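You operate a simulated robot arm through the tools that you are given. There is no shell and no other tool.

Carry out the task below with a simulated robot arm. There is one attempt and no reset: what you move stays moved.

JOB
Wax the top of the long block in the bench vise.
Fine: tighten the vise first, use the yellow cloth, put it back and close the wax pot. A coat counts when it lies all over at full strength: go over it till it gets no stronger.

It is judged by the outcome, as a careful person would: the job done as asked, and still so three seconds after it is handed in. It fails if anything else is knocked over, pushed out of place, dropped, spilled or broken. Flat cloth is picked up by pressing the open fingertips on it (5 to 10 N) and closing them slowly along it; thin cloth reads only 2 to 8 mm in the jaws.

ROBOT AND FRAMES
A 6-joint arm with a two-finger gripper, fixed in place. Base frame: the origin is at the foot of the arm, x ahead of it, y to its left, z up. Lengths are in m, angles in rad, forces in N, time in s.
Its first joint turns from -2.897 to 2.897 rad. Payload 2.45 kg.
The tool frame sits at the grasp point between the pads (the TCP): z along the fingers, y along the line on which they close. The tips reach 0.02 m beyond it. The gripper opens to 0.14 m. The gripper's body begins 0.168 m behind the TCP.
Orientation is that of the tool frame in the base frame, as a unit quaternion [w, x, y, z]. With the fingers straight down and closing along the base's y, the tool's x points along the base's -x, its y along +y and its z along -z.

CONTROLS
- The arm moves only by the tool nudge_tool. Its argument "motion" is a list of rows, each a list of 6 numbers: the shift along the base's x, y, z in m, then the turn, a rotation vector about the base's x, y, z in rad. In form: [[tx, ty, tz, wx, wy, wz], ...]. A call has 1 to 20 rows; each row shifts and turns the commanded pose from where the row before left it. "gripper" is the opening, from 0 (shut) to 1 (fully open), set as the call begins (left out, the last holds). Rows are played at 5 a second. More than 0.05 m and 0.15 rad between two rows, or a gripper value outside its range, and nothing of the call is played. Where a pose cannot be reached the arm comes as near as it can. A force on the tool above 90 N (or 10 N above the force at the start of the call, whichever is more), or a blocked arm, ends the call early, and 0.2 s more pass. The fingers move at their own pace (about 0.045 m/s each) and stop on an object; they squeeze with about 44 N. The grip force told is the motor's: it shows also when the fingers shut on nothing. Time passes only in rows, and 0.2 s behind the last, so rows that do not move let the fingers close. The reply holds the time, the measured pose of the TCP, the force on the tool along the base axes, the opening and the grip force, in the units named above and with some noise, with the torque about the TCP (base axes, N m) and any sound that the robot's microphone picked up.
- Cameras (640 x 400 px; columns grow to the right, rows downward): "scene" is fixed at [0.2195, 0.6488, 1.5293]; the picture's right is [-0.67, -0.75, 0.00], its down [-0.47, 0.42, -0.78] and it looks along [0.58, -0.52, -0.63] (base axes); focal length 330 px, centre (320, 200). "wrist" rides on the gripper at [0.078, 0.011, -0.209] in the tool frame; the picture's right is [-0.14, 0.99, 0.00], its down [-0.92, -0.13, -0.37] and it looks along [-0.37, -0.05, 0.93] (tool axes); focal length 280 px, centre (320, 200). There is no depth. A picture from a camera that has moved, and an enlarged one, comes with that camera's place and axes in the base frame and with its lens.
- camera(camera): a new picture of that camera. The clock stands still meanwhile.
- close_up(camera, box): a new picture of the part [left, top, right, bottom] of that camera's present view, enlarged. The clock stands still meanwhile.
- job_done(): hands the job in; it is judged then, once.

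Places have to be worked out from the pictures, the camera data and where the tool is seen. Open the gripper and draw the arm clear of the work before you hand the job in, unless the task says otherwise.

The tools are called after ">>>" as name(argument=value, ...) on one line, values as JSON. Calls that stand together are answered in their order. nudge_tool: Moves the arm, as the interface text tells. Its arguments: {"type":"object","properties":{"motion":{"type":"array","items":{"type":"array","items":{"type":"number"}}},"gripper":{"type":"number"}},"required":["motion"]} The other tools are called the same way: camera (camera) takes a picture; close_up (camera, box) takes an enlarged picture of a part of a camera's view; job_done () hands the job in.

At the start:

```text
clock: 0.0
position: [0.6085, 0.547, 1.2241]
tcp_rot: [0.0, 0.0, 1.0, 0.0]
wrist_force: [0.5, 0.4, 0.4]
wrist_torque: [-0.04, -0.03, 0.0]
gripper_width: 0.1399
grip_force: 0.1
```

scene: 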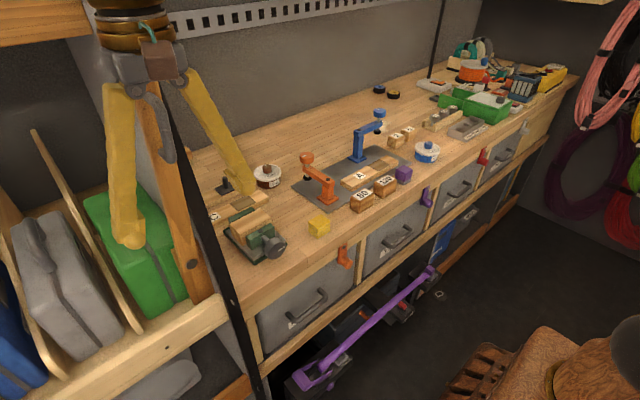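
wrist: 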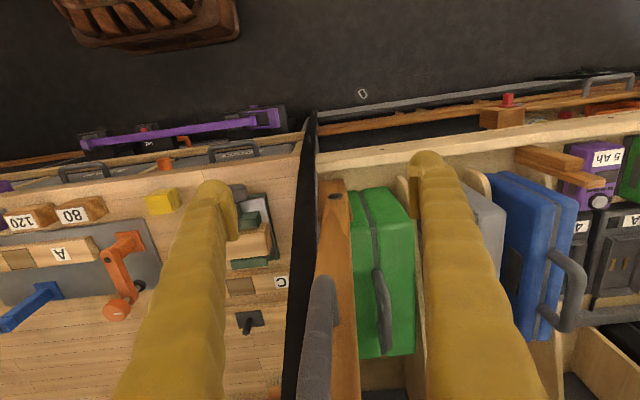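

I'll start by looking closer at the bench and the vise from both cameras.

>>> close_up(camera="scene", box=[180, 140, 340, 280])

>>> close_up(camera="scene", box=[280, 100, 460, 220])

>>> close_up(camera="wrist", box=[120, 160, 320, 340])

>>> close_up(camera="scene", box=[400, 30, 580, 150])

```text
2.86 times, centred on (260, 210) of scene
camera zoom: at [0.2195, 0.6488, 1.5293], right [-0.67, -0.75, 0.0], down [-0.47, 0.42, -0.78], along [0.58, -0.52, -0.63], focal length 943 px, centre (491, 171)
```

zoom: 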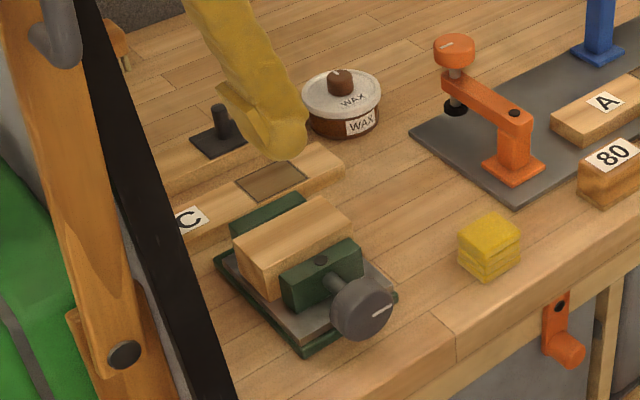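

```text
3.33 times, centred on (370, 160) of scene
camera zoom: at [0.2195, 0.6488, 1.5293], right [-0.67, -0.75, 0.0], down [-0.47, 0.42, -0.78], along [0.58, -0.52, -0.63], focal length 1100 px, centre (153, 333)
```

zoom: 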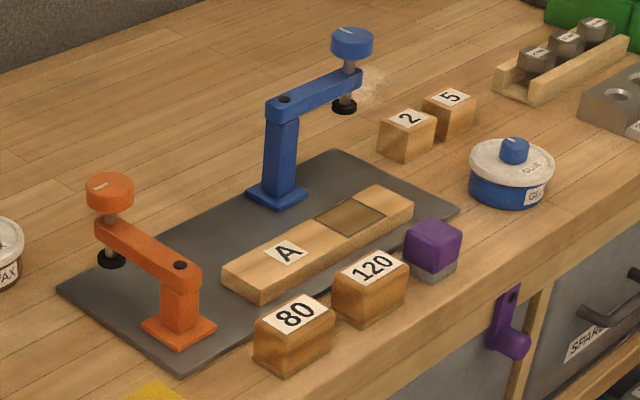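

```text
2.22 times, centred on (220, 250) of wrist
camera zoom: at [0.53, 0.5572, 1.433], right [0.14, 0.99, 0.0], down [0.92, -0.13, 0.37], along [0.37, -0.05, -0.93], focal length 623 px, centre (542, 89)
```

zoom: 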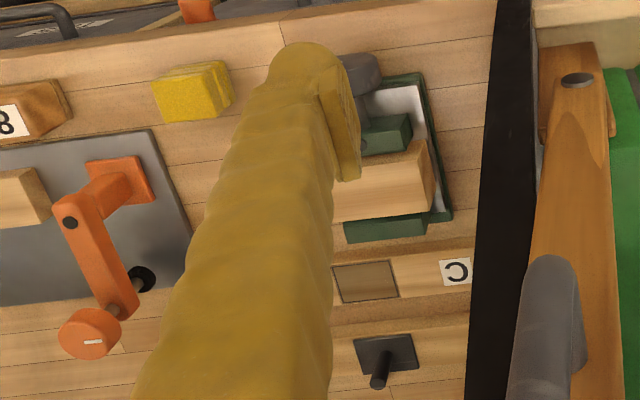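

```text
3.33 times, centred on (490, 90) of scene
camera zoom: at [0.2195, 0.6488, 1.5293], right [-0.67, -0.75, 0.0], down [-0.47, 0.42, -0.78], along [0.58, -0.52, -0.63], focal length 1100 px, centre (-247, 567)
```

zoom: 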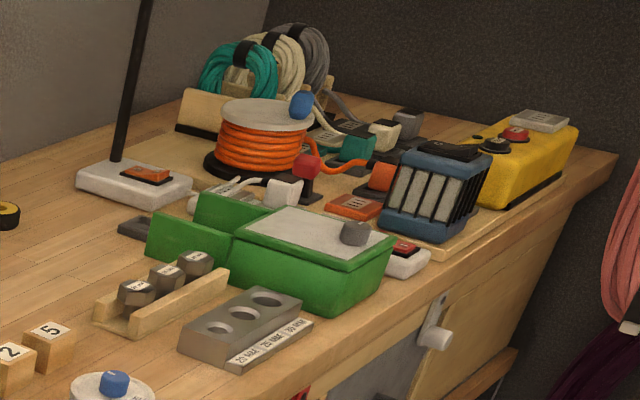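

The hand is near a black upright post; I judge the yellow cloth at about (0.69, 0.23, 0.94), a little above the bench top. I back away toward the base first and then look again to locate the post and the vise.

>>> nudge_tool(motion=[[-0.04, 0, 0, 0, 0, 0], [-0.04, 0, 0, 0, 0, 0], [-0.03, 0, 0, 0, 0, 0], [0, -0.04, 0, 0, 0, 0], [0, -0.04, 0, 0, 0, 0], [0, -0.04, 0, 0, 0, 0]])

>>> camera(camera="wrist")

>>> camera(camera="scene")

```text
clock: 1.4
position: [0.5019, 0.4253, 1.2269]
tcp_rot: [-0.001, 0.0, 1.0, -0.001]
wrist_force: [0.2, 1.1, 1.1]
wrist_torque: [0.04, -0.01, 0.0]
gripper_width: 0.1399
grip_force: 0.1
```

```text
taken
camera wrist: at [0.4235, 0.4369, 1.4349], right [0.14, 0.99, 0.0], down [0.92, -0.13, 0.37], along [0.36, -0.05, -0.93], focal length 280 px, centre (320, 200)
```

wrist: 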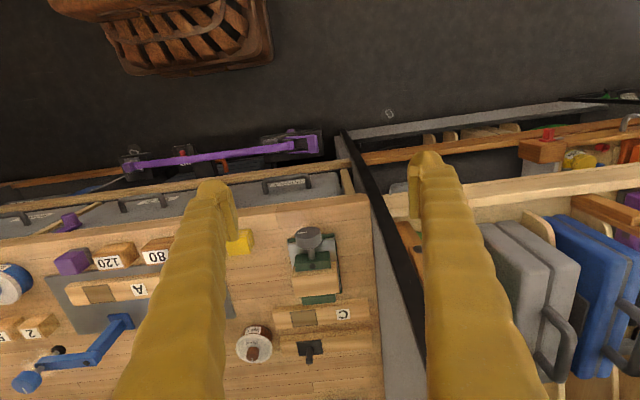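

```text
taken
```

scene: 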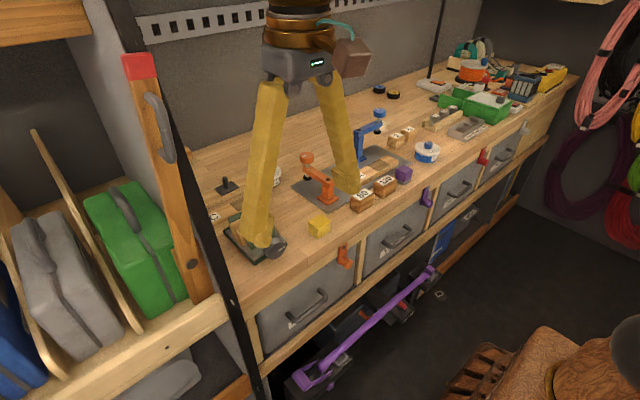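

The post stands at about (0.67, 0.51); the vise knob is near (0.67, 0.38) with its screw along x. I'll enlarge the current views to read the knob and the block.

>>> close_up(camera="wrist", box=[225, 210, 385, 370])

>>> close_up(camera="scene", box=[180, 150, 340, 270])

```text
2.50 times, centred on (305, 290) of wrist
camera zoom: at [0.4235, 0.4369, 1.4349], right [0.14, 0.99, 0.0], down [0.92, -0.13, 0.37], along [0.36, -0.05, -0.93], focal length 701 px, centre (358, -25)
```

zoom: 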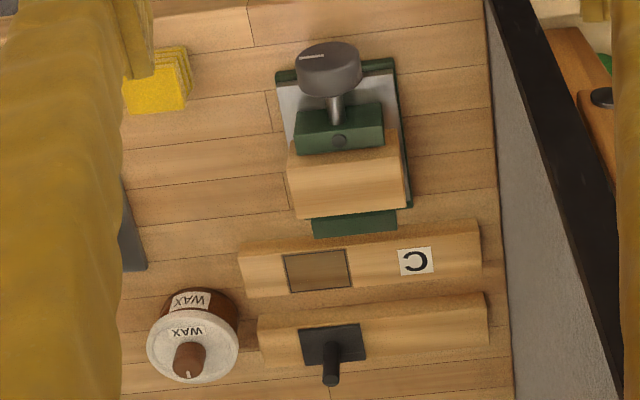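

```text
3.33 times, centred on (260, 210) of scene
camera zoom: at [0.2195, 0.6488, 1.5293], right [-0.67, -0.75, 0.0], down [-0.47, 0.42, -0.78], along [0.58, -0.52, -0.63], focal length 1100 px, centre (520, 167)
```

zoom: 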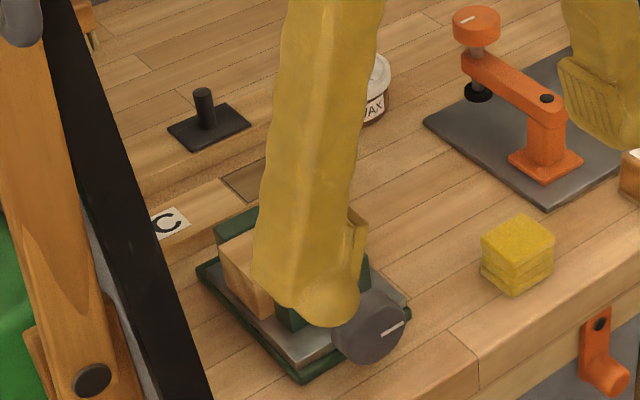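

I'll drop lower and centre on the vise to measure it better.

>>> nudge_tool(motion=[[0, -0.04, -0.03, 0, 0, 0], [0.0, 0, -0.04, 0, 0, 0], [0.0, 0, -0.04, 0, 0, 0], [0, 0, 0, 0, 0, 0]])

>>> camera(camera="wrist")

>>> close_up(camera="wrist", box=[240, 200, 400, 360])

>>> close_up(camera="scene", box=[200, 180, 300, 270])

```text
clock: 2.4
position: [0.4971, 0.3858, 1.1178]
tcp_rot: [0.0, 0.0, 1.0, 0.001]
wrist_force: [0.0, 0.9, -0.5]
wrist_torque: [0.01, -0.01, 0.03]
gripper_width: 0.1401
grip_force: 0.0
```

```text
taken
camera wrist: at [0.4207, 0.3971, 1.326], right [0.14, 0.99, 0.0], down [0.92, -0.13, 0.37], along [0.37, -0.05, -0.93], focal length 280 px, centre (320, 200)
```

wrist: 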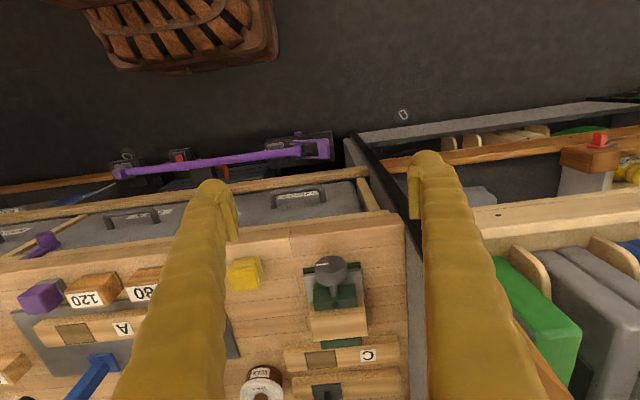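

```text
2.50 times, centred on (320, 280) of wrist
camera zoom: at [0.4207, 0.3971, 1.326], right [0.14, 0.99, 0.0], down [0.92, -0.13, 0.37], along [0.37, -0.05, -0.93], focal length 701 px, centre (320, 0)
```

zoom: 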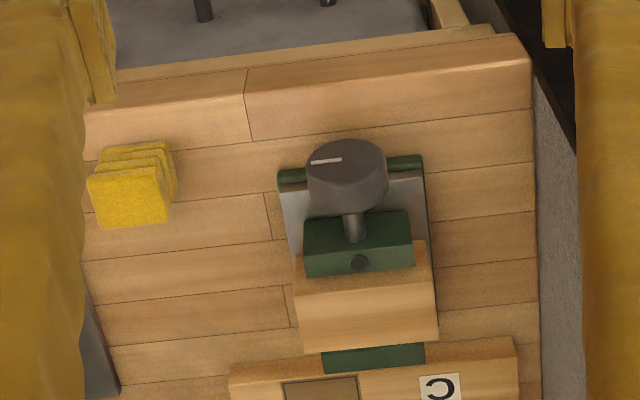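

```text
4.44 times, centred on (250, 225) of scene
camera zoom: at [0.2195, 0.6488, 1.5293], right [-0.67, -0.75, 0.0], down [-0.47, 0.42, -0.78], along [0.58, -0.52, -0.63], focal length 1467 px, centre (631, 89)
```

zoom: 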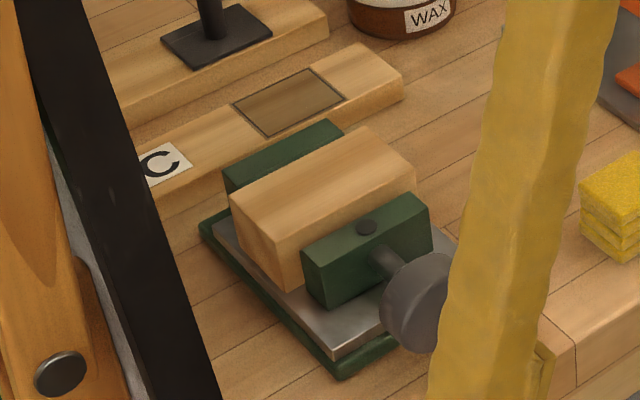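

Triangulating gives the knob centre near (0.682, 0.378, 0.963), diameter about 5 cm, screw along x. I'll pitch the hand toward horizontal to see the knob from the front.

>>> nudge_tool(motion=[[0, 0, -0.01, 0, -0.15, 0], [0, 0, -0.01, 0, -0.15, 0], [0, 0, -0.01, 0, -0.15, 0], [0, 0, -0.01, 0, -0.15, 0], [0, 0, -0.01, 0, -0.15, 0], [0, 0, -0.01, 0, -0.15, 0], [0, 0, 0, 0, 0, 0]])

>>> camera(camera="wrist")

>>> camera(camera="scene")

```text
clock: 4.0
position: [0.4992, 0.3851, 1.0591]
tcp_rot: [0.437, 0.001, 0.899, 0.004]
wrist_force: [0.0, 0.2, 0.2]
wrist_torque: [-0.02, 0.03, 0.01]
gripper_width: 0.1399
grip_force: 0.1
```

```text
taken
camera wrist: at [0.2852, 0.3956, 1.1264], right [0.08, 0.99, 0.12], down [0.28, -0.13, 0.95], along [0.96, -0.05, -0.29], focal length 280 px, centre (320, 200)
```

wrist: 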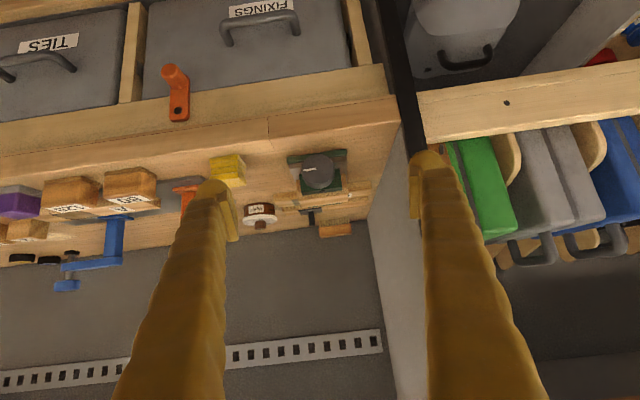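

```text
taken
```

scene: 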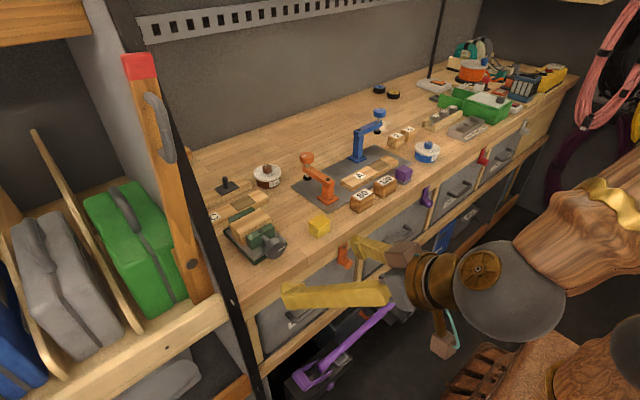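

The scene view of the vise is now clear; I enlarge both views for the knob, jaw and block.

>>> close_up(camera="wrist", box=[270, 130, 370, 230])

>>> close_up(camera="scene", box=[205, 190, 305, 270])

>>> close_up(camera="scene", box=[235, 150, 345, 250])

```text
4.00 times, centred on (320, 180) of wrist
camera zoom: at [0.2852, 0.3956, 1.1264], right [0.08, 0.99, 0.12], down [0.28, -0.13, 0.95], along [0.96, -0.05, -0.29], focal length 1122 px, centre (320, 280)
```

zoom: 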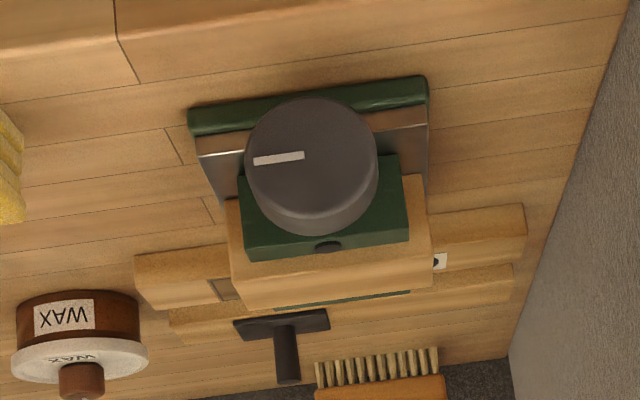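

```text
5.00 times, centred on (255, 230) of scene
camera zoom: at [0.2195, 0.6488, 1.5293], right [-0.67, -0.75, 0.0], down [-0.47, 0.42, -0.78], along [0.58, -0.52, -0.63], focal length 1650 px, centre (645, 50)
```

zoom: 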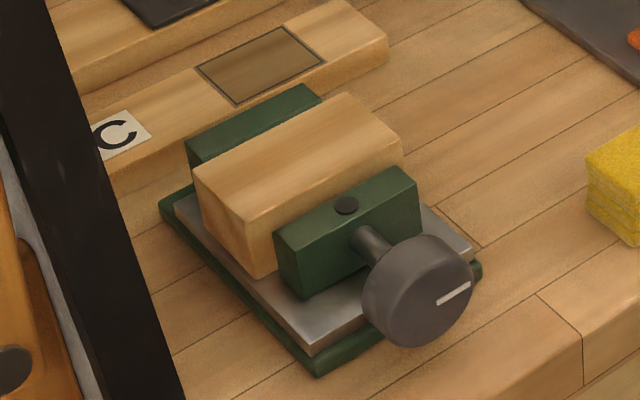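

```text
4.00 times, centred on (290, 200) of scene
camera zoom: at [0.2195, 0.6488, 1.5293], right [-0.67, -0.75, 0.0], down [-0.47, 0.42, -0.78], along [0.58, -0.52, -0.63], focal length 1320 px, centre (440, 200)
```

zoom: 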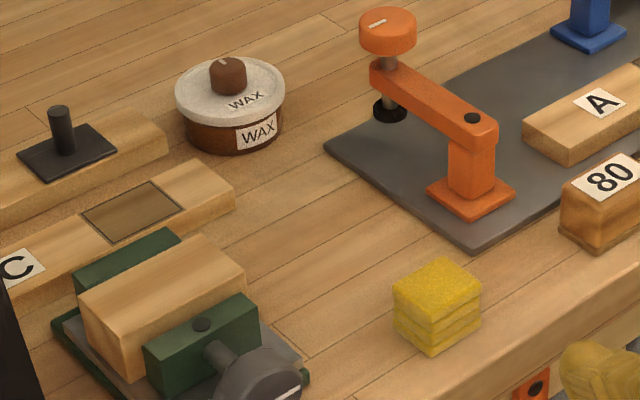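

The knob's face centre works out at (0.672, 0.378, 0.962) with the bench at about 0.92, the knob overhanging the vise base and its mark pointing to −y. I'll bring the hand horizontal in front of the knob, fingers part-open, pre-rolled counter-clockwise so that I have a long clockwise stroke.

>>> nudge_tool(motion=[[0, 0, -0.02, 0, -0.15, 0], [0, 0, -0.02, 0, -0.15, 0], [0, 0, -0.02, 0, -0.15, 0], [0, 0, -0.02, 0, -0.15, 0], [0, -0.007, -0.01, 0, -0.071, 0], [0.02, 0, 0, -0.15, 0, 0], [0.02, 0, 0, -0.15, 0, 0], [0, 0, 0, -0.15, 0, 0], [0, 0, 0, -0.15, 0, 0], [0, 0, 0, -0.15, 0, 0], [0, 0, 0, 0, 0, 0], [0, 0, 0, 0, 0, 0]], gripper=0.43)

>>> camera(camera="scene")

>>> camera(camera="wrist")

```text
clock: 4.7
position: [0.5179, 0.3476, 1.1311]
tcp_rot: [0.623, 0.083, 0.775, 0.06]
wrist_force: [-0.4, 0.8, -0.4]
wrist_torque: [-0.03, -0.05, -0.11]
gripper_width: 0.0755
grip_force: 0.1
out of reach, approached as far as the arm can: row 2, 3
stopped in row 3: the arm was blocked; the commanded pose is now the measured one
```

```text
taken
```

scene: 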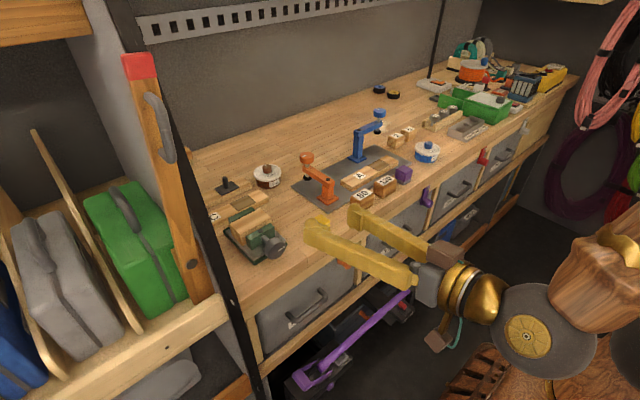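

```text
taken
camera wrist: at [0.2977, 0.3763, 1.1038], right [0.08, 0.94, 0.33], down [-0.18, -0.31, 0.94], along [0.98, -0.14, 0.14], focal length 280 px, centre (320, 200)
```

wrist: 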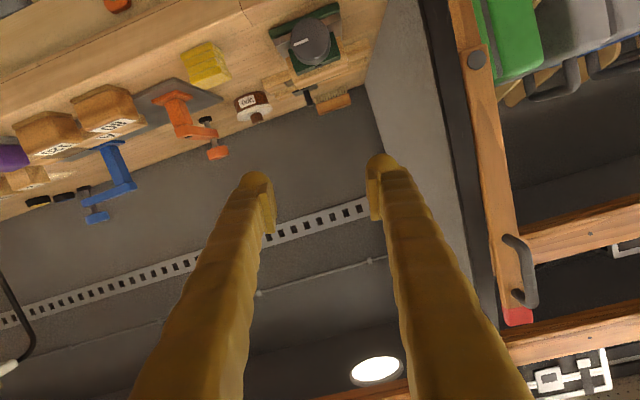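

The arm hit a limit with the fingers near-horizontal so close in. I'll return to a 45° pitch, further out above the bench edge, and approach the knob from up-front instead.

>>> nudge_tool(motion=[[0.0205, 0.0075, -0.018, -0.0445, 0.138, 0.027], [0.0205, 0.0075, -0.018, -0.0445, 0.138, 0.027], [0.0205, 0.0075, -0.018, -0.0445, 0.138, 0.027], [0.0205, 0.0075, -0.018, -0.0445, 0.138, 0.027], [0, 0, 0, 0, 0, 0], [0, 0, 0, 0, 0, 0]], gripper=0.43)

```text
clock: 6.1
position: [0.5938, 0.3875, 1.0544]
tcp_rot: [0.387, -0.006, 0.922, 0.004]
wrist_force: [1.0, -0.2, -0.7]
wrist_torque: [0.02, 0.01, 0.0]
gripper_width: 0.0602
grip_force: 0.1
```

Pose reached well at 45° pitch. Now I roll −0.5 rad about x and move to a standoff 6 cm back from the knob along the finger direction.

>>> nudge_tool(motion=[[0.009, 0.0036, -0.012, -0.125, 0, 0], [0.009, 0.0036, -0.012, -0.125, 0, 0], [0.009, 0.0036, -0.012, -0.125, 0, 0], [0.009, 0.0036, -0.012, -0.125, 0, 0], [0, 0, 0, 0, 0, 0], [0, 0, 0, 0, 0, 0]], gripper=0.45)

>>> camera(camera="scene")

>>> camera(camera="wrist")

```text
clock: 7.5
position: [0.6291, 0.403, 1.0097]
tcp_rot: [0.374, -0.101, 0.894, -0.224]
wrist_force: [-0.4, 0.1, 0.2]
wrist_torque: [0.01, -0.01, 0.02]
gripper_width: 0.0631
grip_force: 0.1
```

```text
taken
```

scene: 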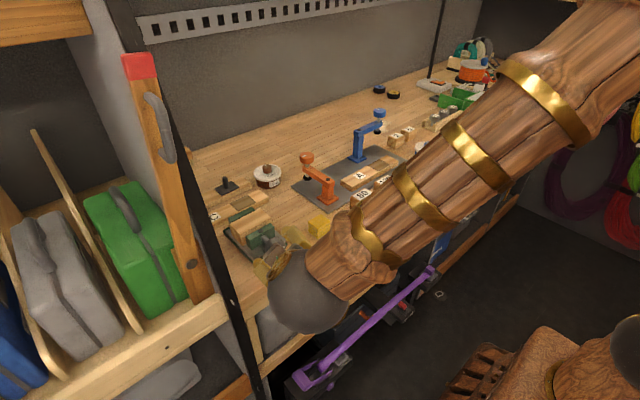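

```text
taken
camera wrist: at [0.426, 0.4518, 1.0848], right [0.08, 0.92, -0.39], down [0.38, 0.33, 0.86], along [0.92, -0.22, -0.33], focal length 280 px, centre (320, 200)
```

wrist: 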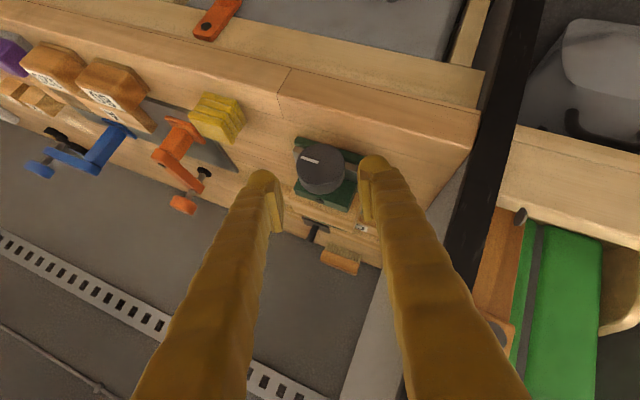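

The knob sits between the tips as predicted. I advance along the fingers onto the knob, watching the force.

>>> nudge_tool(motion=[[0.011, -0.0052, -0.01, 0, 0, 0], [0.011, -0.0052, -0.01, 0, 0, 0], [0.011, -0.0052, -0.01, 0, 0, 0], [0.011, -0.0052, -0.01, 0, 0, 0], [0, 0, 0, 0, 0, 0]])

>>> camera(camera="wrist")

```text
clock: 8.7
position: [0.6742, 0.3809, 0.9699]
tcp_rot: [0.374, -0.103, 0.895, -0.222]
wrist_force: [-0.1, 0.0, -0.2]
wrist_torque: [0.04, 0.02, 0.01]
gripper_width: 0.0631
grip_force: 0.0
```

```text
taken
camera wrist: at [0.47, 0.4316, 1.0454], right [0.08, 0.92, -0.39], down [0.38, 0.33, 0.86], along [0.92, -0.22, -0.33], focal length 280 px, centre (320, 200)
```

wrist: 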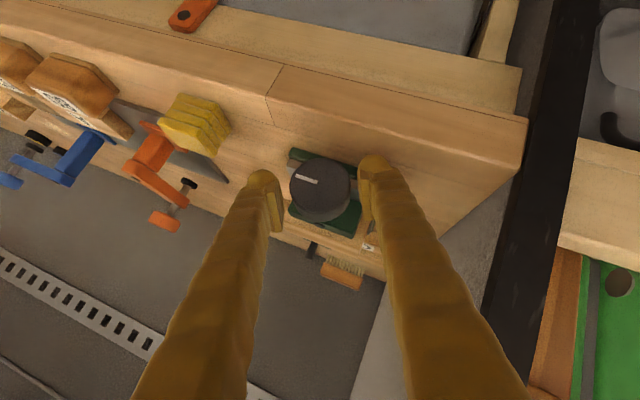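

Knob is between the pads with no contact. I close the gripper on it.

>>> nudge_tool(motion=[[0, 0, 0, 0, 0, 0], [0, 0, 0, 0, 0, 0], [0, 0, 0, 0, 0, 0]], gripper=0.2)

>>> close_up(camera="wrist", box=[240, 130, 400, 250])

```text
clock: 9.5
position: [0.6741, 0.383, 0.9688]
tcp_rot: [0.375, -0.102, 0.894, -0.222]
wrist_force: [1.7, 9.4, -6.0]
wrist_torque: [0.06, -0.06, 0.11]
gripper_width: 0.0476
grip_force: 42.0
```

```text
3.33 times, centred on (320, 190) of wrist
camera zoom: at [0.4699, 0.432, 1.0454], right [0.08, 0.92, -0.38], down [0.38, 0.33, 0.86], along [0.92, -0.22, -0.33], focal length 935 px, centre (320, 233)
```

zoom: 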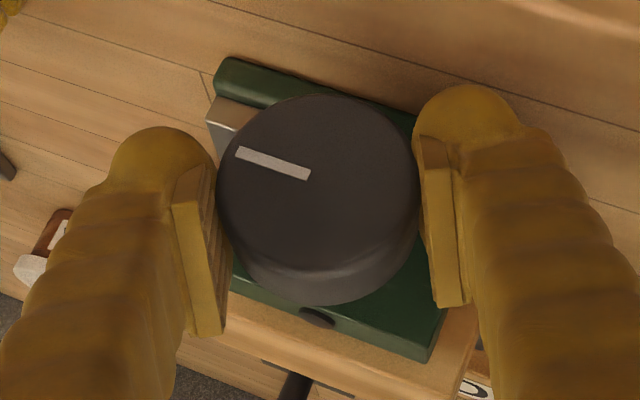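

Gripped at 48 mm. I turn clockwise (positive about x) a little first, following the knob's axis, and read the torque.

>>> nudge_tool(motion=[[0, 0.001, -0.0005, 0.08, 0, 0], [0, 0.0003, -0.0003, 0.08, 0, 0], [0, -0.0006, 0.0002, 0.08, 0, 0], [0, -0.0006, 0.0002, 0.06, 0, 0], [0, 0, 0, 0, 0, 0]])

>>> close_up(camera="wrist", box=[240, 130, 400, 250])

```text
clock: 10.7
position: [0.6737, 0.3799, 0.9699]
tcp_rot: [0.385, -0.043, 0.918, -0.088]
wrist_force: [7.1, -54.4, 35.6]
wrist_torque: [-0.56, -0.01, -0.42]
gripper_width: 0.0477
grip_force: 45.3
```

```text
3.33 times, centred on (320, 190) of wrist
camera zoom: at [0.4702, 0.4059, 1.0561], right [0.08, 0.99, -0.1], down [0.38, 0.06, 0.92], along [0.92, -0.12, -0.37], focal length 935 px, centre (320, 233)
```

zoom: 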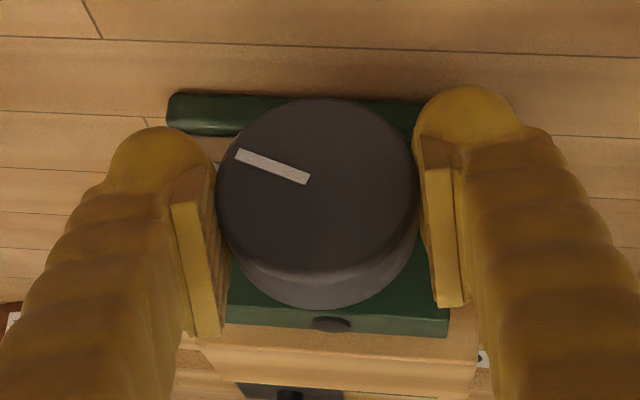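

The knob follows (turned about 0.3 rad), but the sideways force of 65 N shows my path is off in +y/−z. I shift back to relieve it before continuing.

>>> nudge_tool(motion=[[0, -0.001, 0.0006, 0, 0, 0], [0, 0, 0, 0, 0, 0]])

```text
clock: 11.3
position: [0.6737, 0.3781, 0.9692]
tcp_rot: [0.385, -0.044, 0.918, -0.088]
wrist_force: [14.0, -48.6, 16.0]
wrist_torque: [-0.41, -0.31, -0.42]
gripper_width: 0.0475
grip_force: 45.3
```

Forces drop; I relieve further, also letting the tool follow the knob's advance in +x.

>>> nudge_tool(motion=[[0.0007, -0.002, 0.0003, 0, 0, 0], [0, 0, 0, 0, 0, 0]])

```text
clock: 11.9
position: [0.6742, 0.3794, 0.9697]
tcp_rot: [0.385, -0.044, 0.918, -0.087]
wrist_force: [2.0, -22.5, 3.6]
wrist_torque: [-0.18, -0.02, -0.37]
gripper_width: 0.0472
grip_force: 45.3
```

Continuing the turn in small steps with a better-centred path.

>>> nudge_tool(motion=[[0.0002, -0.0015, 0.0002, 0.08, 0, 0], [0.0002, -0.0008, 0.0001, 0.08, 0, 0], [0.0002, -0.0007, 0, 0.08, 0, 0], [0.0002, -0.0007, 0, 0.06, 0, 0], [0, 0, 0, 0, 0, 0]])

>>> close_up(camera="wrist", box=[240, 130, 400, 250])

```text
clock: 13.1
position: [0.6752, 0.3767, 0.97]
tcp_rot: [0.387, 0.013, 0.92, 0.052]
wrist_force: [-0.4, 43.4, -14.8]
wrist_torque: [0.27, 0.16, 0.13]
gripper_width: 0.0474
grip_force: 45.2
```

```text
3.33 times, centred on (320, 190) of wrist
camera zoom: at [0.471, 0.3749, 1.0606], right [0.08, 0.98, 0.2], down [0.38, -0.22, 0.9], along [0.92, 0.01, -0.39], focal length 935 px, centre (320, 233)
```

zoom: 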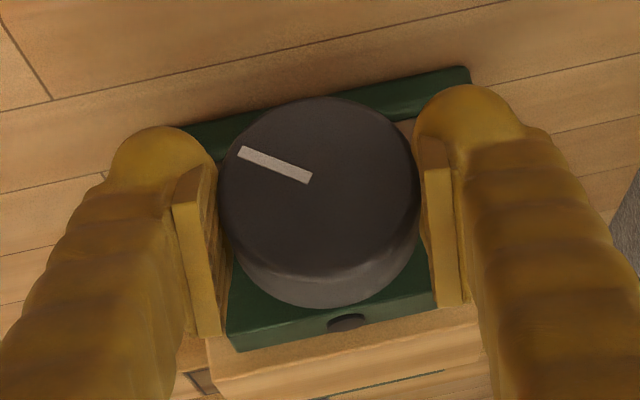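

Mark has moved along with the fingers (about 0.6 rad turned in all). I take back some −y and carry on turning.

>>> nudge_tool(motion=[[0.0002, 0.0015, -0.0004, 0.04, 0, 0], [0.0002, 0.0008, -0.0002, 0.08, 0, 0], [0.0002, -0.0004, 0, 0.08, 0, 0], [0.0002, -0.0005, -0.0001, 0.08, 0, 0], [0, 0, 0, 0, 0, 0]])

>>> close_up(camera="wrist", box=[240, 130, 400, 250])

```text
clock: 14.3
position: [0.6757, 0.3794, 0.9786]
tcp_rot: [0.381, 0.061, 0.91, 0.153]
wrist_force: [-13.8, -45.5, -15.1]
wrist_torque: [-0.73, 0.24, -0.33]
gripper_width: 0.0602
grip_force: 24.4
out of reach, approached as far as the arm can: row 4
```

```text
3.33 times, centred on (320, 190) of wrist
camera zoom: at [0.472, 0.3594, 1.0674], right [0.09, 0.9, 0.42], down [0.39, -0.42, 0.82], along [0.92, 0.09, -0.39], focal length 935 px, centre (320, 233)
```

zoom: 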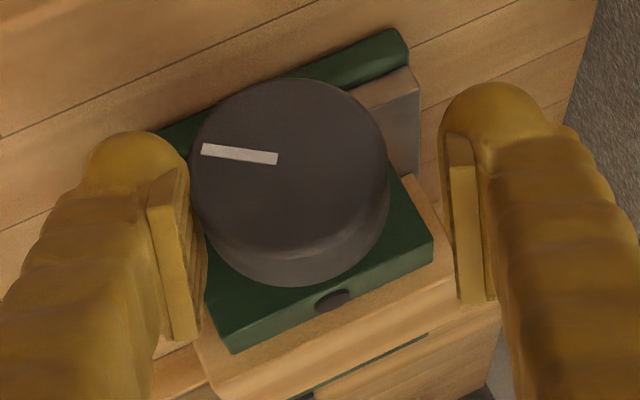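

The arm ran into a joint limit at this roll and the grip slipped; the mark shows the knob turned about 33° clockwise so far. I open and back away to re-grip with the roll reset.

>>> nudge_tool(motion=[[0, 0, 0, 0, 0, 0], [-0.012, 0, 0.01, 0, 0, 0], [-0.014, 0, 0.012, 0, 0, 0], [-0.014, 0, 0.012, 0, 0, 0], [-0.014, 0, 0.012, 0, 0, 0], [0, 0, 0, 0, 0, 0]], gripper=0.46)

>>> camera(camera="wrist")

>>> camera(camera="scene")

```text
clock: 15.7
position: [0.6205, 0.3807, 1.025]
tcp_rot: [0.38, 0.062, 0.91, 0.153]
wrist_force: [-0.1, 0.2, -0.1]
wrist_torque: [0.05, 0.01, 0.02]
gripper_width: 0.0644
grip_force: 0.1
```

```text
taken
camera wrist: at [0.418, 0.3605, 1.114], right [0.09, 0.91, 0.42], down [0.39, -0.42, 0.82], along [0.92, 0.09, -0.39], focal length 280 px, centre (320, 200)
```

wrist: 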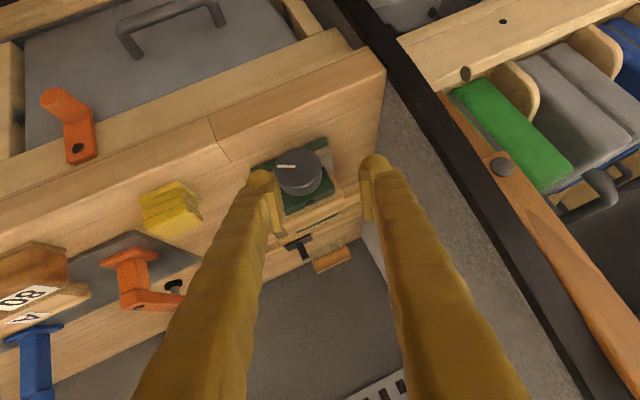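

```text
taken
```

scene: 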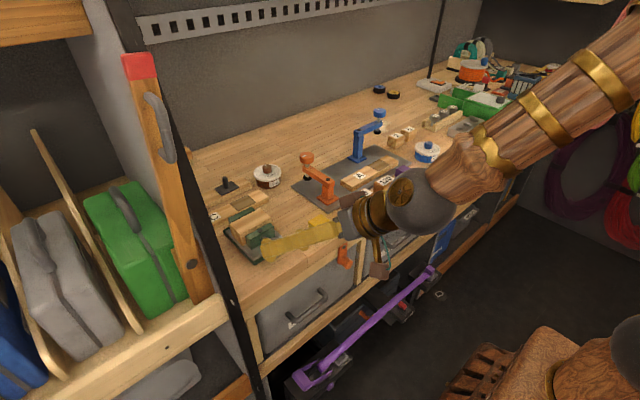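

I check the jaw and block up close before re-gripping.

>>> close_up(camera="scene", box=[205, 190, 305, 270])

>>> close_up(camera="wrist", box=[240, 120, 380, 280])

```text
5.00 times, centred on (255, 230) of scene
camera zoom: at [0.2195, 0.6488, 1.5293], right [-0.67, -0.75, 0.0], down [-0.47, 0.42, -0.78], along [0.58, -0.52, -0.63], focal length 1650 px, centre (645, 50)
```

zoom: 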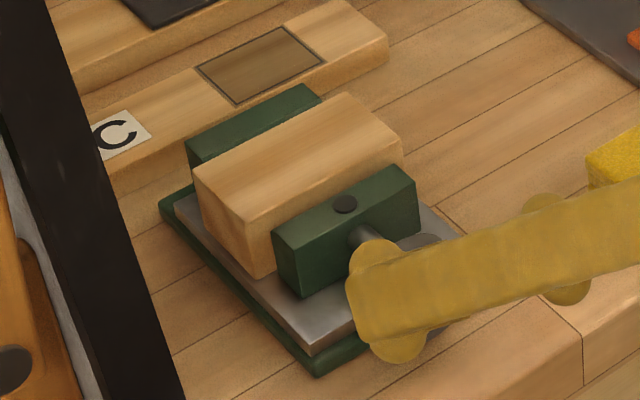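

```text
2.50 times, centred on (310, 200) of wrist
camera zoom: at [0.418, 0.3605, 1.114], right [0.09, 0.91, 0.42], down [0.39, -0.42, 0.82], along [0.92, 0.09, -0.39], focal length 701 px, centre (345, 200)
```

zoom: 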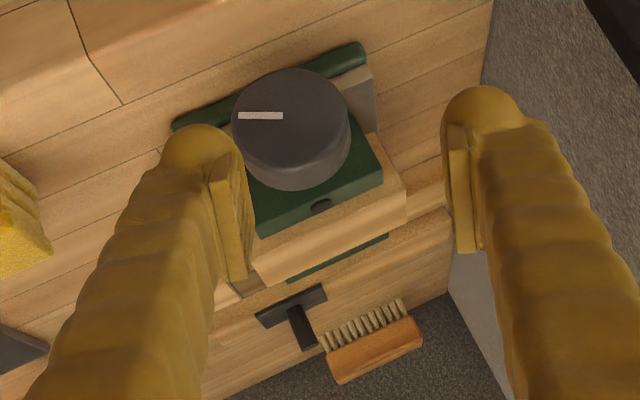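

The jaw has advanced slightly. I roll back to −0.65 at standoff and come in again for a second, longer stroke.

>>> nudge_tool(motion=[[0.0025, 0.0036, -0.0041, -0.1404, 0, 0], [0.0025, 0.0036, -0.0041, -0.1404, 0, 0], [0.0025, 0.0036, -0.0041, -0.1404, 0, 0], [0.0025, 0.0036, -0.0041, -0.1404, 0, 0], [0.0025, 0.0036, -0.0041, -0.1404, 0, 0], [0.0025, 0.0036, -0.0041, -0.1404, 0, 0], [0.0025, 0.0036, -0.0041, -0.1404, 0, 0], [0, 0, 0, 0, 0, 0], [0, 0, 0, 0, 0, 0]], gripper=0.4)

>>> camera(camera="wrist")

```text
clock: 17.7
position: [0.6395, 0.4061, 0.9956]
tcp_rot: [0.365, -0.126, 0.874, -0.294]
wrist_force: [-0.4, 0.1, 1.0]
wrist_torque: [0.01, 0.03, -0.01]
gripper_width: 0.0561
grip_force: 0.1
```

```text
taken
camera wrist: at [0.4355, 0.4697, 1.0624], right [0.09, 0.85, -0.52], down [0.39, 0.45, 0.8], along [0.92, -0.27, -0.29], focal length 280 px, centre (320, 200)
```

wrist: 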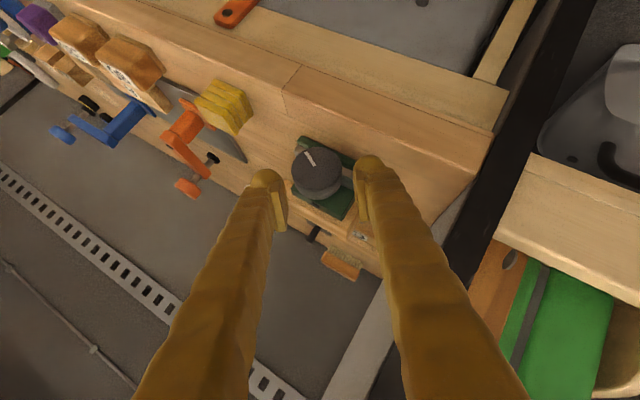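

Aligned. I advance 5 cm onto the knob and close.

>>> nudge_tool(motion=[[0.0117, -0.0072, -0.0091, 0, 0, 0], [0.0117, -0.0072, -0.0091, 0, 0, 0], [0.0117, -0.0071, -0.0091, 0, 0, 0], [0, 0, 0, 0, 0, 0]])

>>> nudge_tool(motion=[[0, 0, 0, 0, 0, 0], [0, 0, 0, 0, 0, 0], [0, 0, 0, 0, 0, 0]], gripper=0.2)

>>> close_up(camera="wrist", box=[240, 130, 400, 250])

```text
clock: 18.7
position: [0.6736, 0.3846, 0.9691]
tcp_rot: [0.364, -0.126, 0.875, -0.293]
wrist_force: [-0.7, -0.2, -0.1]
wrist_torque: [-0.02, 0.0, -0.01]
gripper_width: 0.0559
grip_force: 0.1
```

```text
clock: 19.5
position: [0.674, 0.3841, 0.9706]
tcp_rot: [0.365, -0.126, 0.874, -0.294]
wrist_force: [1.2, -29.5, 24.2]
wrist_torque: [-0.4, -0.3, -0.28]
gripper_width: 0.0468
grip_force: 44.9
```

```text
3.33 times, centred on (320, 190) of wrist
camera zoom: at [0.4705, 0.4475, 1.0363], right [0.09, 0.85, -0.52], down [0.39, 0.45, 0.8], along [0.92, -0.27, -0.29], focal length 935 px, centre (320, 233)
```

zoom: 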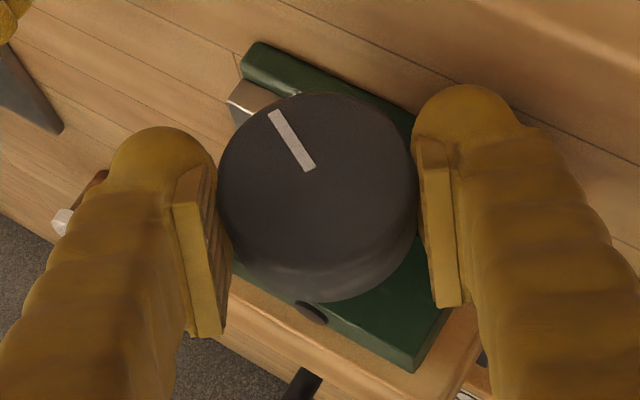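

Gripped, but off-centre by a couple of millimetres (38 N). I shift toward −y/+z to balance before turning.

>>> nudge_tool(motion=[[0, -0.0012, 0.0009, 0, 0, 0], [0, -0.0008, 0.0006, 0, 0, 0], [0, 0, 0, 0, 0, 0]])

```text
clock: 20.3
position: [0.6742, 0.3837, 0.9695]
tcp_rot: [0.364, -0.127, 0.875, -0.292]
wrist_force: [4.4, -5.0, 17.9]
wrist_torque: [-0.15, -0.26, -0.02]
gripper_width: 0.047
grip_force: 45.2
```

Balanced. Now turning clockwise in steps along the computed arc.

>>> nudge_tool(motion=[[0.0001, -0.0006, 0.0005, 0.08, 0, 0], [0.0001, -0.0006, 0.0005, 0.08, 0, 0], [0.0001, -0.0006, 0.0004, 0.08, 0, 0], [0.0001, -0.0007, 0.0003, 0.08, 0, 0], [0, 0, 0, 0, 0, 0]])

>>> close_up(camera="wrist", box=[240, 130, 400, 250])

```text
clock: 21.5
position: [0.6733, 0.3823, 0.9722]
tcp_rot: [0.38, -0.067, 0.91, -0.149]
wrist_force: [12.9, 8.4, -10.9]
wrist_torque: [0.15, 0.05, 0.05]
gripper_width: 0.047
grip_force: 45.1
```

```text
3.33 times, centred on (320, 190) of wrist
camera zoom: at [0.4704, 0.4197, 1.0546], right [0.09, 0.97, -0.23], down [0.39, 0.18, 0.91], along [0.92, -0.17, -0.36], focal length 935 px, centre (320, 233)
```

zoom: 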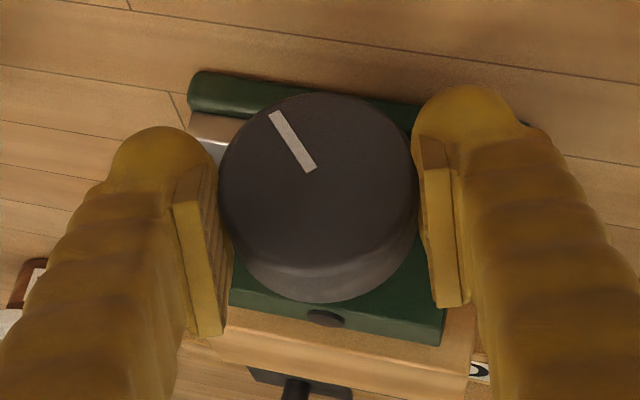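

Forces are low and the knob is following without slip. Continuing the stroke.

>>> nudge_tool(motion=[[0.0006, -0.0005, 0.0001, 0.08, 0, 0], [0.0003, -0.0005, 0.0001, 0.08, 0, 0], [0.0001, -0.0006, 0.0001, 0.08, 0, 0], [0.0001, -0.0006, 0, 0.08, 0, 0], [0, 0, 0, 0, 0, 0]])

>>> close_up(camera="wrist", box=[240, 130, 400, 250])

```text
clock: 22.7
position: [0.6768, 0.3776, 0.9717]
tcp_rot: [0.385, -0.005, 0.923, -0.003]
wrist_force: [-12.4, -13.8, -6.6]
wrist_torque: [-0.1, 0.28, -0.15]
gripper_width: 0.047
grip_force: 44.9
```

```text
3.33 times, centred on (320, 190) of wrist
camera zoom: at [0.4722, 0.3888, 1.0629], right [0.09, 0.99, 0.09], down [0.39, -0.12, 0.92], along [0.92, -0.05, -0.39], focal length 935 px, centre (320, 233)
```

zoom: 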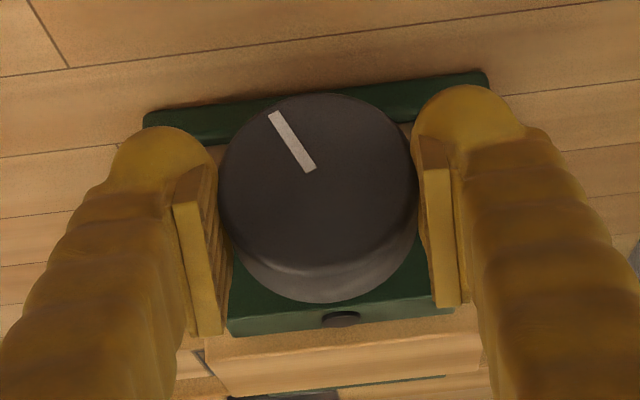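

Turned about 62° in total now. A bit more in this stroke, staying short of the joint limit found earlier.

>>> nudge_tool(motion=[[-0.0002, -0.0008, 0, 0.07, 0, 0], [0, -0.0006, -0.0001, 0.07, 0, 0], [0, -0.0006, -0.0001, 0.06, 0, 0], [0, 0, 0, 0, 0, 0]])

>>> close_up(camera="wrist", box=[240, 130, 400, 250])

```text
clock: 23.7
position: [0.6763, 0.3756, 0.9727]
tcp_rot: [0.384, 0.034, 0.919, 0.089]
wrist_force: [-4.1, -15.7, -15.5]
wrist_torque: [-0.23, 0.23, -0.08]
gripper_width: 0.047
grip_force: 44.6
```

```text
3.33 times, centred on (320, 190) of wrist
camera zoom: at [0.4722, 0.3684, 1.063], right [0.09, 0.95, 0.28], down [0.39, -0.3, 0.87], along [0.92, 0.03, -0.39], focal length 935 px, centre (320, 233)
```

zoom: 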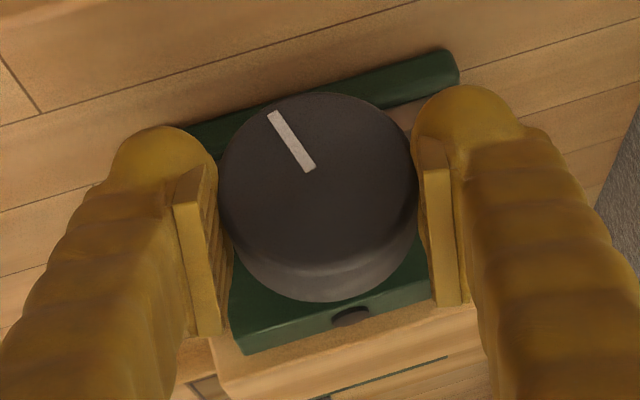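

About 73° turned with no resistance yet. I release, back off, roll back and re-approach for another stroke.

>>> nudge_tool(motion=[[0, 0, 0, 0, 0, 0], [0, 0, 0, 0, 0, 0], [-0.012, -0.0022, 0.0115, 0, 0, 0], [-0.012, -0.0022, 0.0115, 0, 0, 0], [-0.012, -0.0022, 0.0115, 0, 0, 0], [-0.0002, 0.0058, -0.0016, -0.14, 0, 0], [-0.0002, 0.0058, -0.0016, -0.14, 0, 0], [-0.0002, 0.0058, -0.0016, -0.14, 0, 0], [-0.0002, 0.0058, -0.0016, -0.14, 0, 0], [-0.0002, 0.0058, -0.0016, -0.14, 0, 0], [-0.0002, 0.0058, -0.0016, -0.14, 0, 0], [0, 0, 0, 0, 0, 0], [0, 0, 0, 0, 0, 0]], gripper=0.41)

>>> camera(camera="wrist")

>>> close_up(camera="scene", box=[205, 190, 305, 270])

```text
clock: 26.5
position: [0.6393, 0.4039, 0.9974]
tcp_rot: [0.364, -0.127, 0.875, -0.293]
wrist_force: [0.1, -0.2, 0.5]
wrist_torque: [0.05, 0.03, -0.01]
gripper_width: 0.0574
grip_force: 0.1
```

```text
taken
camera wrist: at [0.4354, 0.4677, 1.0637], right [0.09, 0.85, -0.52], down [0.39, 0.45, 0.8], along [0.92, -0.27, -0.29], focal length 280 px, centre (320, 200)
```

wrist: 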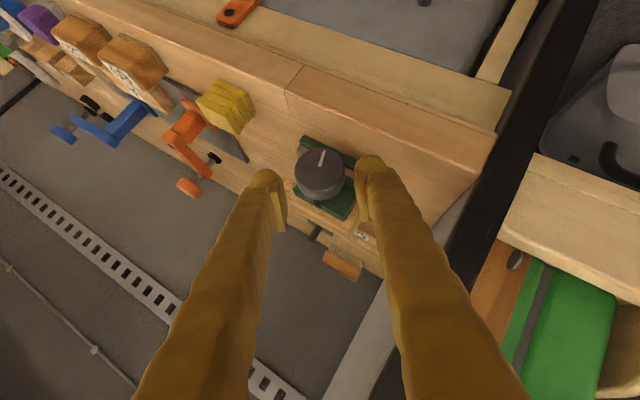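

```text
5.00 times, centred on (255, 230) of scene
camera zoom: at [0.2195, 0.6488, 1.5293], right [-0.67, -0.75, 0.0], down [-0.47, 0.42, -0.78], along [0.58, -0.52, -0.63], focal length 1650 px, centre (645, 50)
```

zoom: 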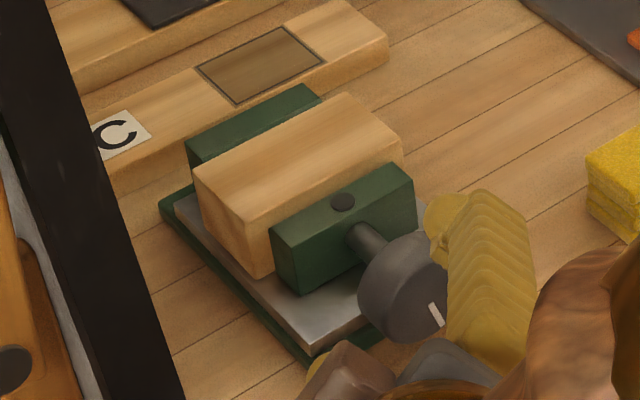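

The jaw is visibly creeping toward the block. Advance and grip again.

>>> nudge_tool(motion=[[0.012, -0.007, -0.0093, 0, 0, 0], [0.012, -0.007, -0.0093, 0, 0, 0], [0.012, -0.007, -0.0092, 0, 0, 0], [0, 0, 0, 0, 0, 0]])

>>> nudge_tool(motion=[[0, 0, 0, 0, 0, 0], [0, 0, 0, 0, 0, 0], [0, 0, 0, 0, 0, 0]], gripper=0.2)

>>> close_up(camera="wrist", box=[240, 130, 400, 250])

```text
clock: 27.5
position: [0.6741, 0.3835, 0.9688]
tcp_rot: [0.365, -0.126, 0.875, -0.293]
wrist_force: [0.6, 0.7, -0.7]
wrist_torque: [0.02, 0.02, -0.01]
gripper_width: 0.0573
grip_force: 0.0
```

```text
clock: 28.3
position: [0.6737, 0.3821, 0.969]
tcp_rot: [0.364, -0.125, 0.875, -0.294]
wrist_force: [1.0, -9.5, 5.4]
wrist_torque: [-0.11, -0.01, -0.07]
gripper_width: 0.0467
grip_force: 45.2
```

```text
3.33 times, centred on (320, 190) of wrist
camera zoom: at [0.47, 0.4465, 1.0354], right [0.09, 0.85, -0.52], down [0.39, 0.45, 0.8], along [0.92, -0.27, -0.29], focal length 935 px, centre (320, 233)
```

zoom: 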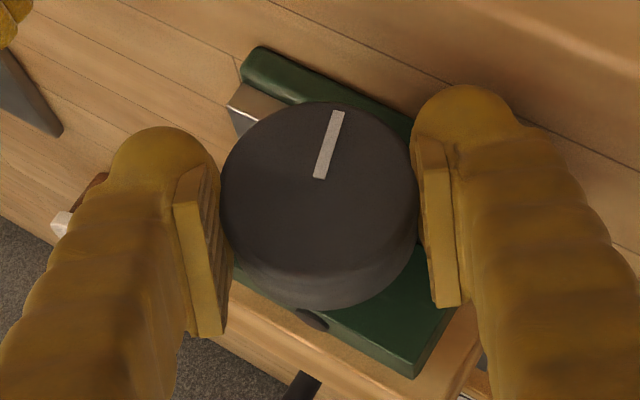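

Well centred this time (11 N). Turning through the stroke in two parts.

>>> nudge_tool(motion=[[0.0003, -0.0009, 0.0006, 0.08, 0, 0], [0.0003, -0.0006, 0.0004, 0.08, 0, 0], [0.0002, -0.0006, 0.0003, 0.08, 0, 0], [0.0002, -0.0007, 0.0003, 0.08, 0, 0], [0, 0, 0, 0, 0, 0]])

>>> nudge_tool(motion=[[0.0002, -0.0006, 0.0001, 0.08, 0, 0], [0.0002, -0.0006, 0.0001, 0.08, 0, 0], [0.0002, -0.0006, 0.0001, 0.08, 0, 0], [0.0001, -0.0006, 0, 0.08, 0, 0], [0, 0, 0, 0, 0, 0]])

>>> close_up(camera="wrist", box=[240, 130, 400, 250])

```text
clock: 29.5
position: [0.6743, 0.381, 0.9703]
tcp_rot: [0.38, -0.066, 0.91, -0.15]
wrist_force: [-10.0, -11.4, -4.0]
wrist_torque: [-0.11, 0.31, -0.18]
gripper_width: 0.0465
grip_force: 45.2
```

```text
clock: 30.7
position: [0.6756, 0.3785, 0.97]
tcp_rot: [0.385, -0.005, 0.923, -0.003]
wrist_force: [-10.2, -24.2, -8.4]
wrist_torque: [-0.21, 0.31, -0.14]
gripper_width: 0.0466
grip_force: 45.2
```

```text
3.33 times, centred on (320, 190) of wrist
camera zoom: at [0.4722, 0.389, 1.0618], right [0.09, 0.99, 0.09], down [0.39, -0.12, 0.92], along [0.92, -0.05, -0.39], focal length 935 px, centre (320, 233)
```

zoom: 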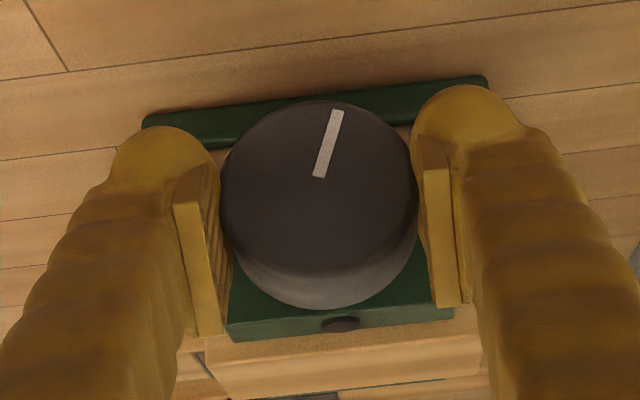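

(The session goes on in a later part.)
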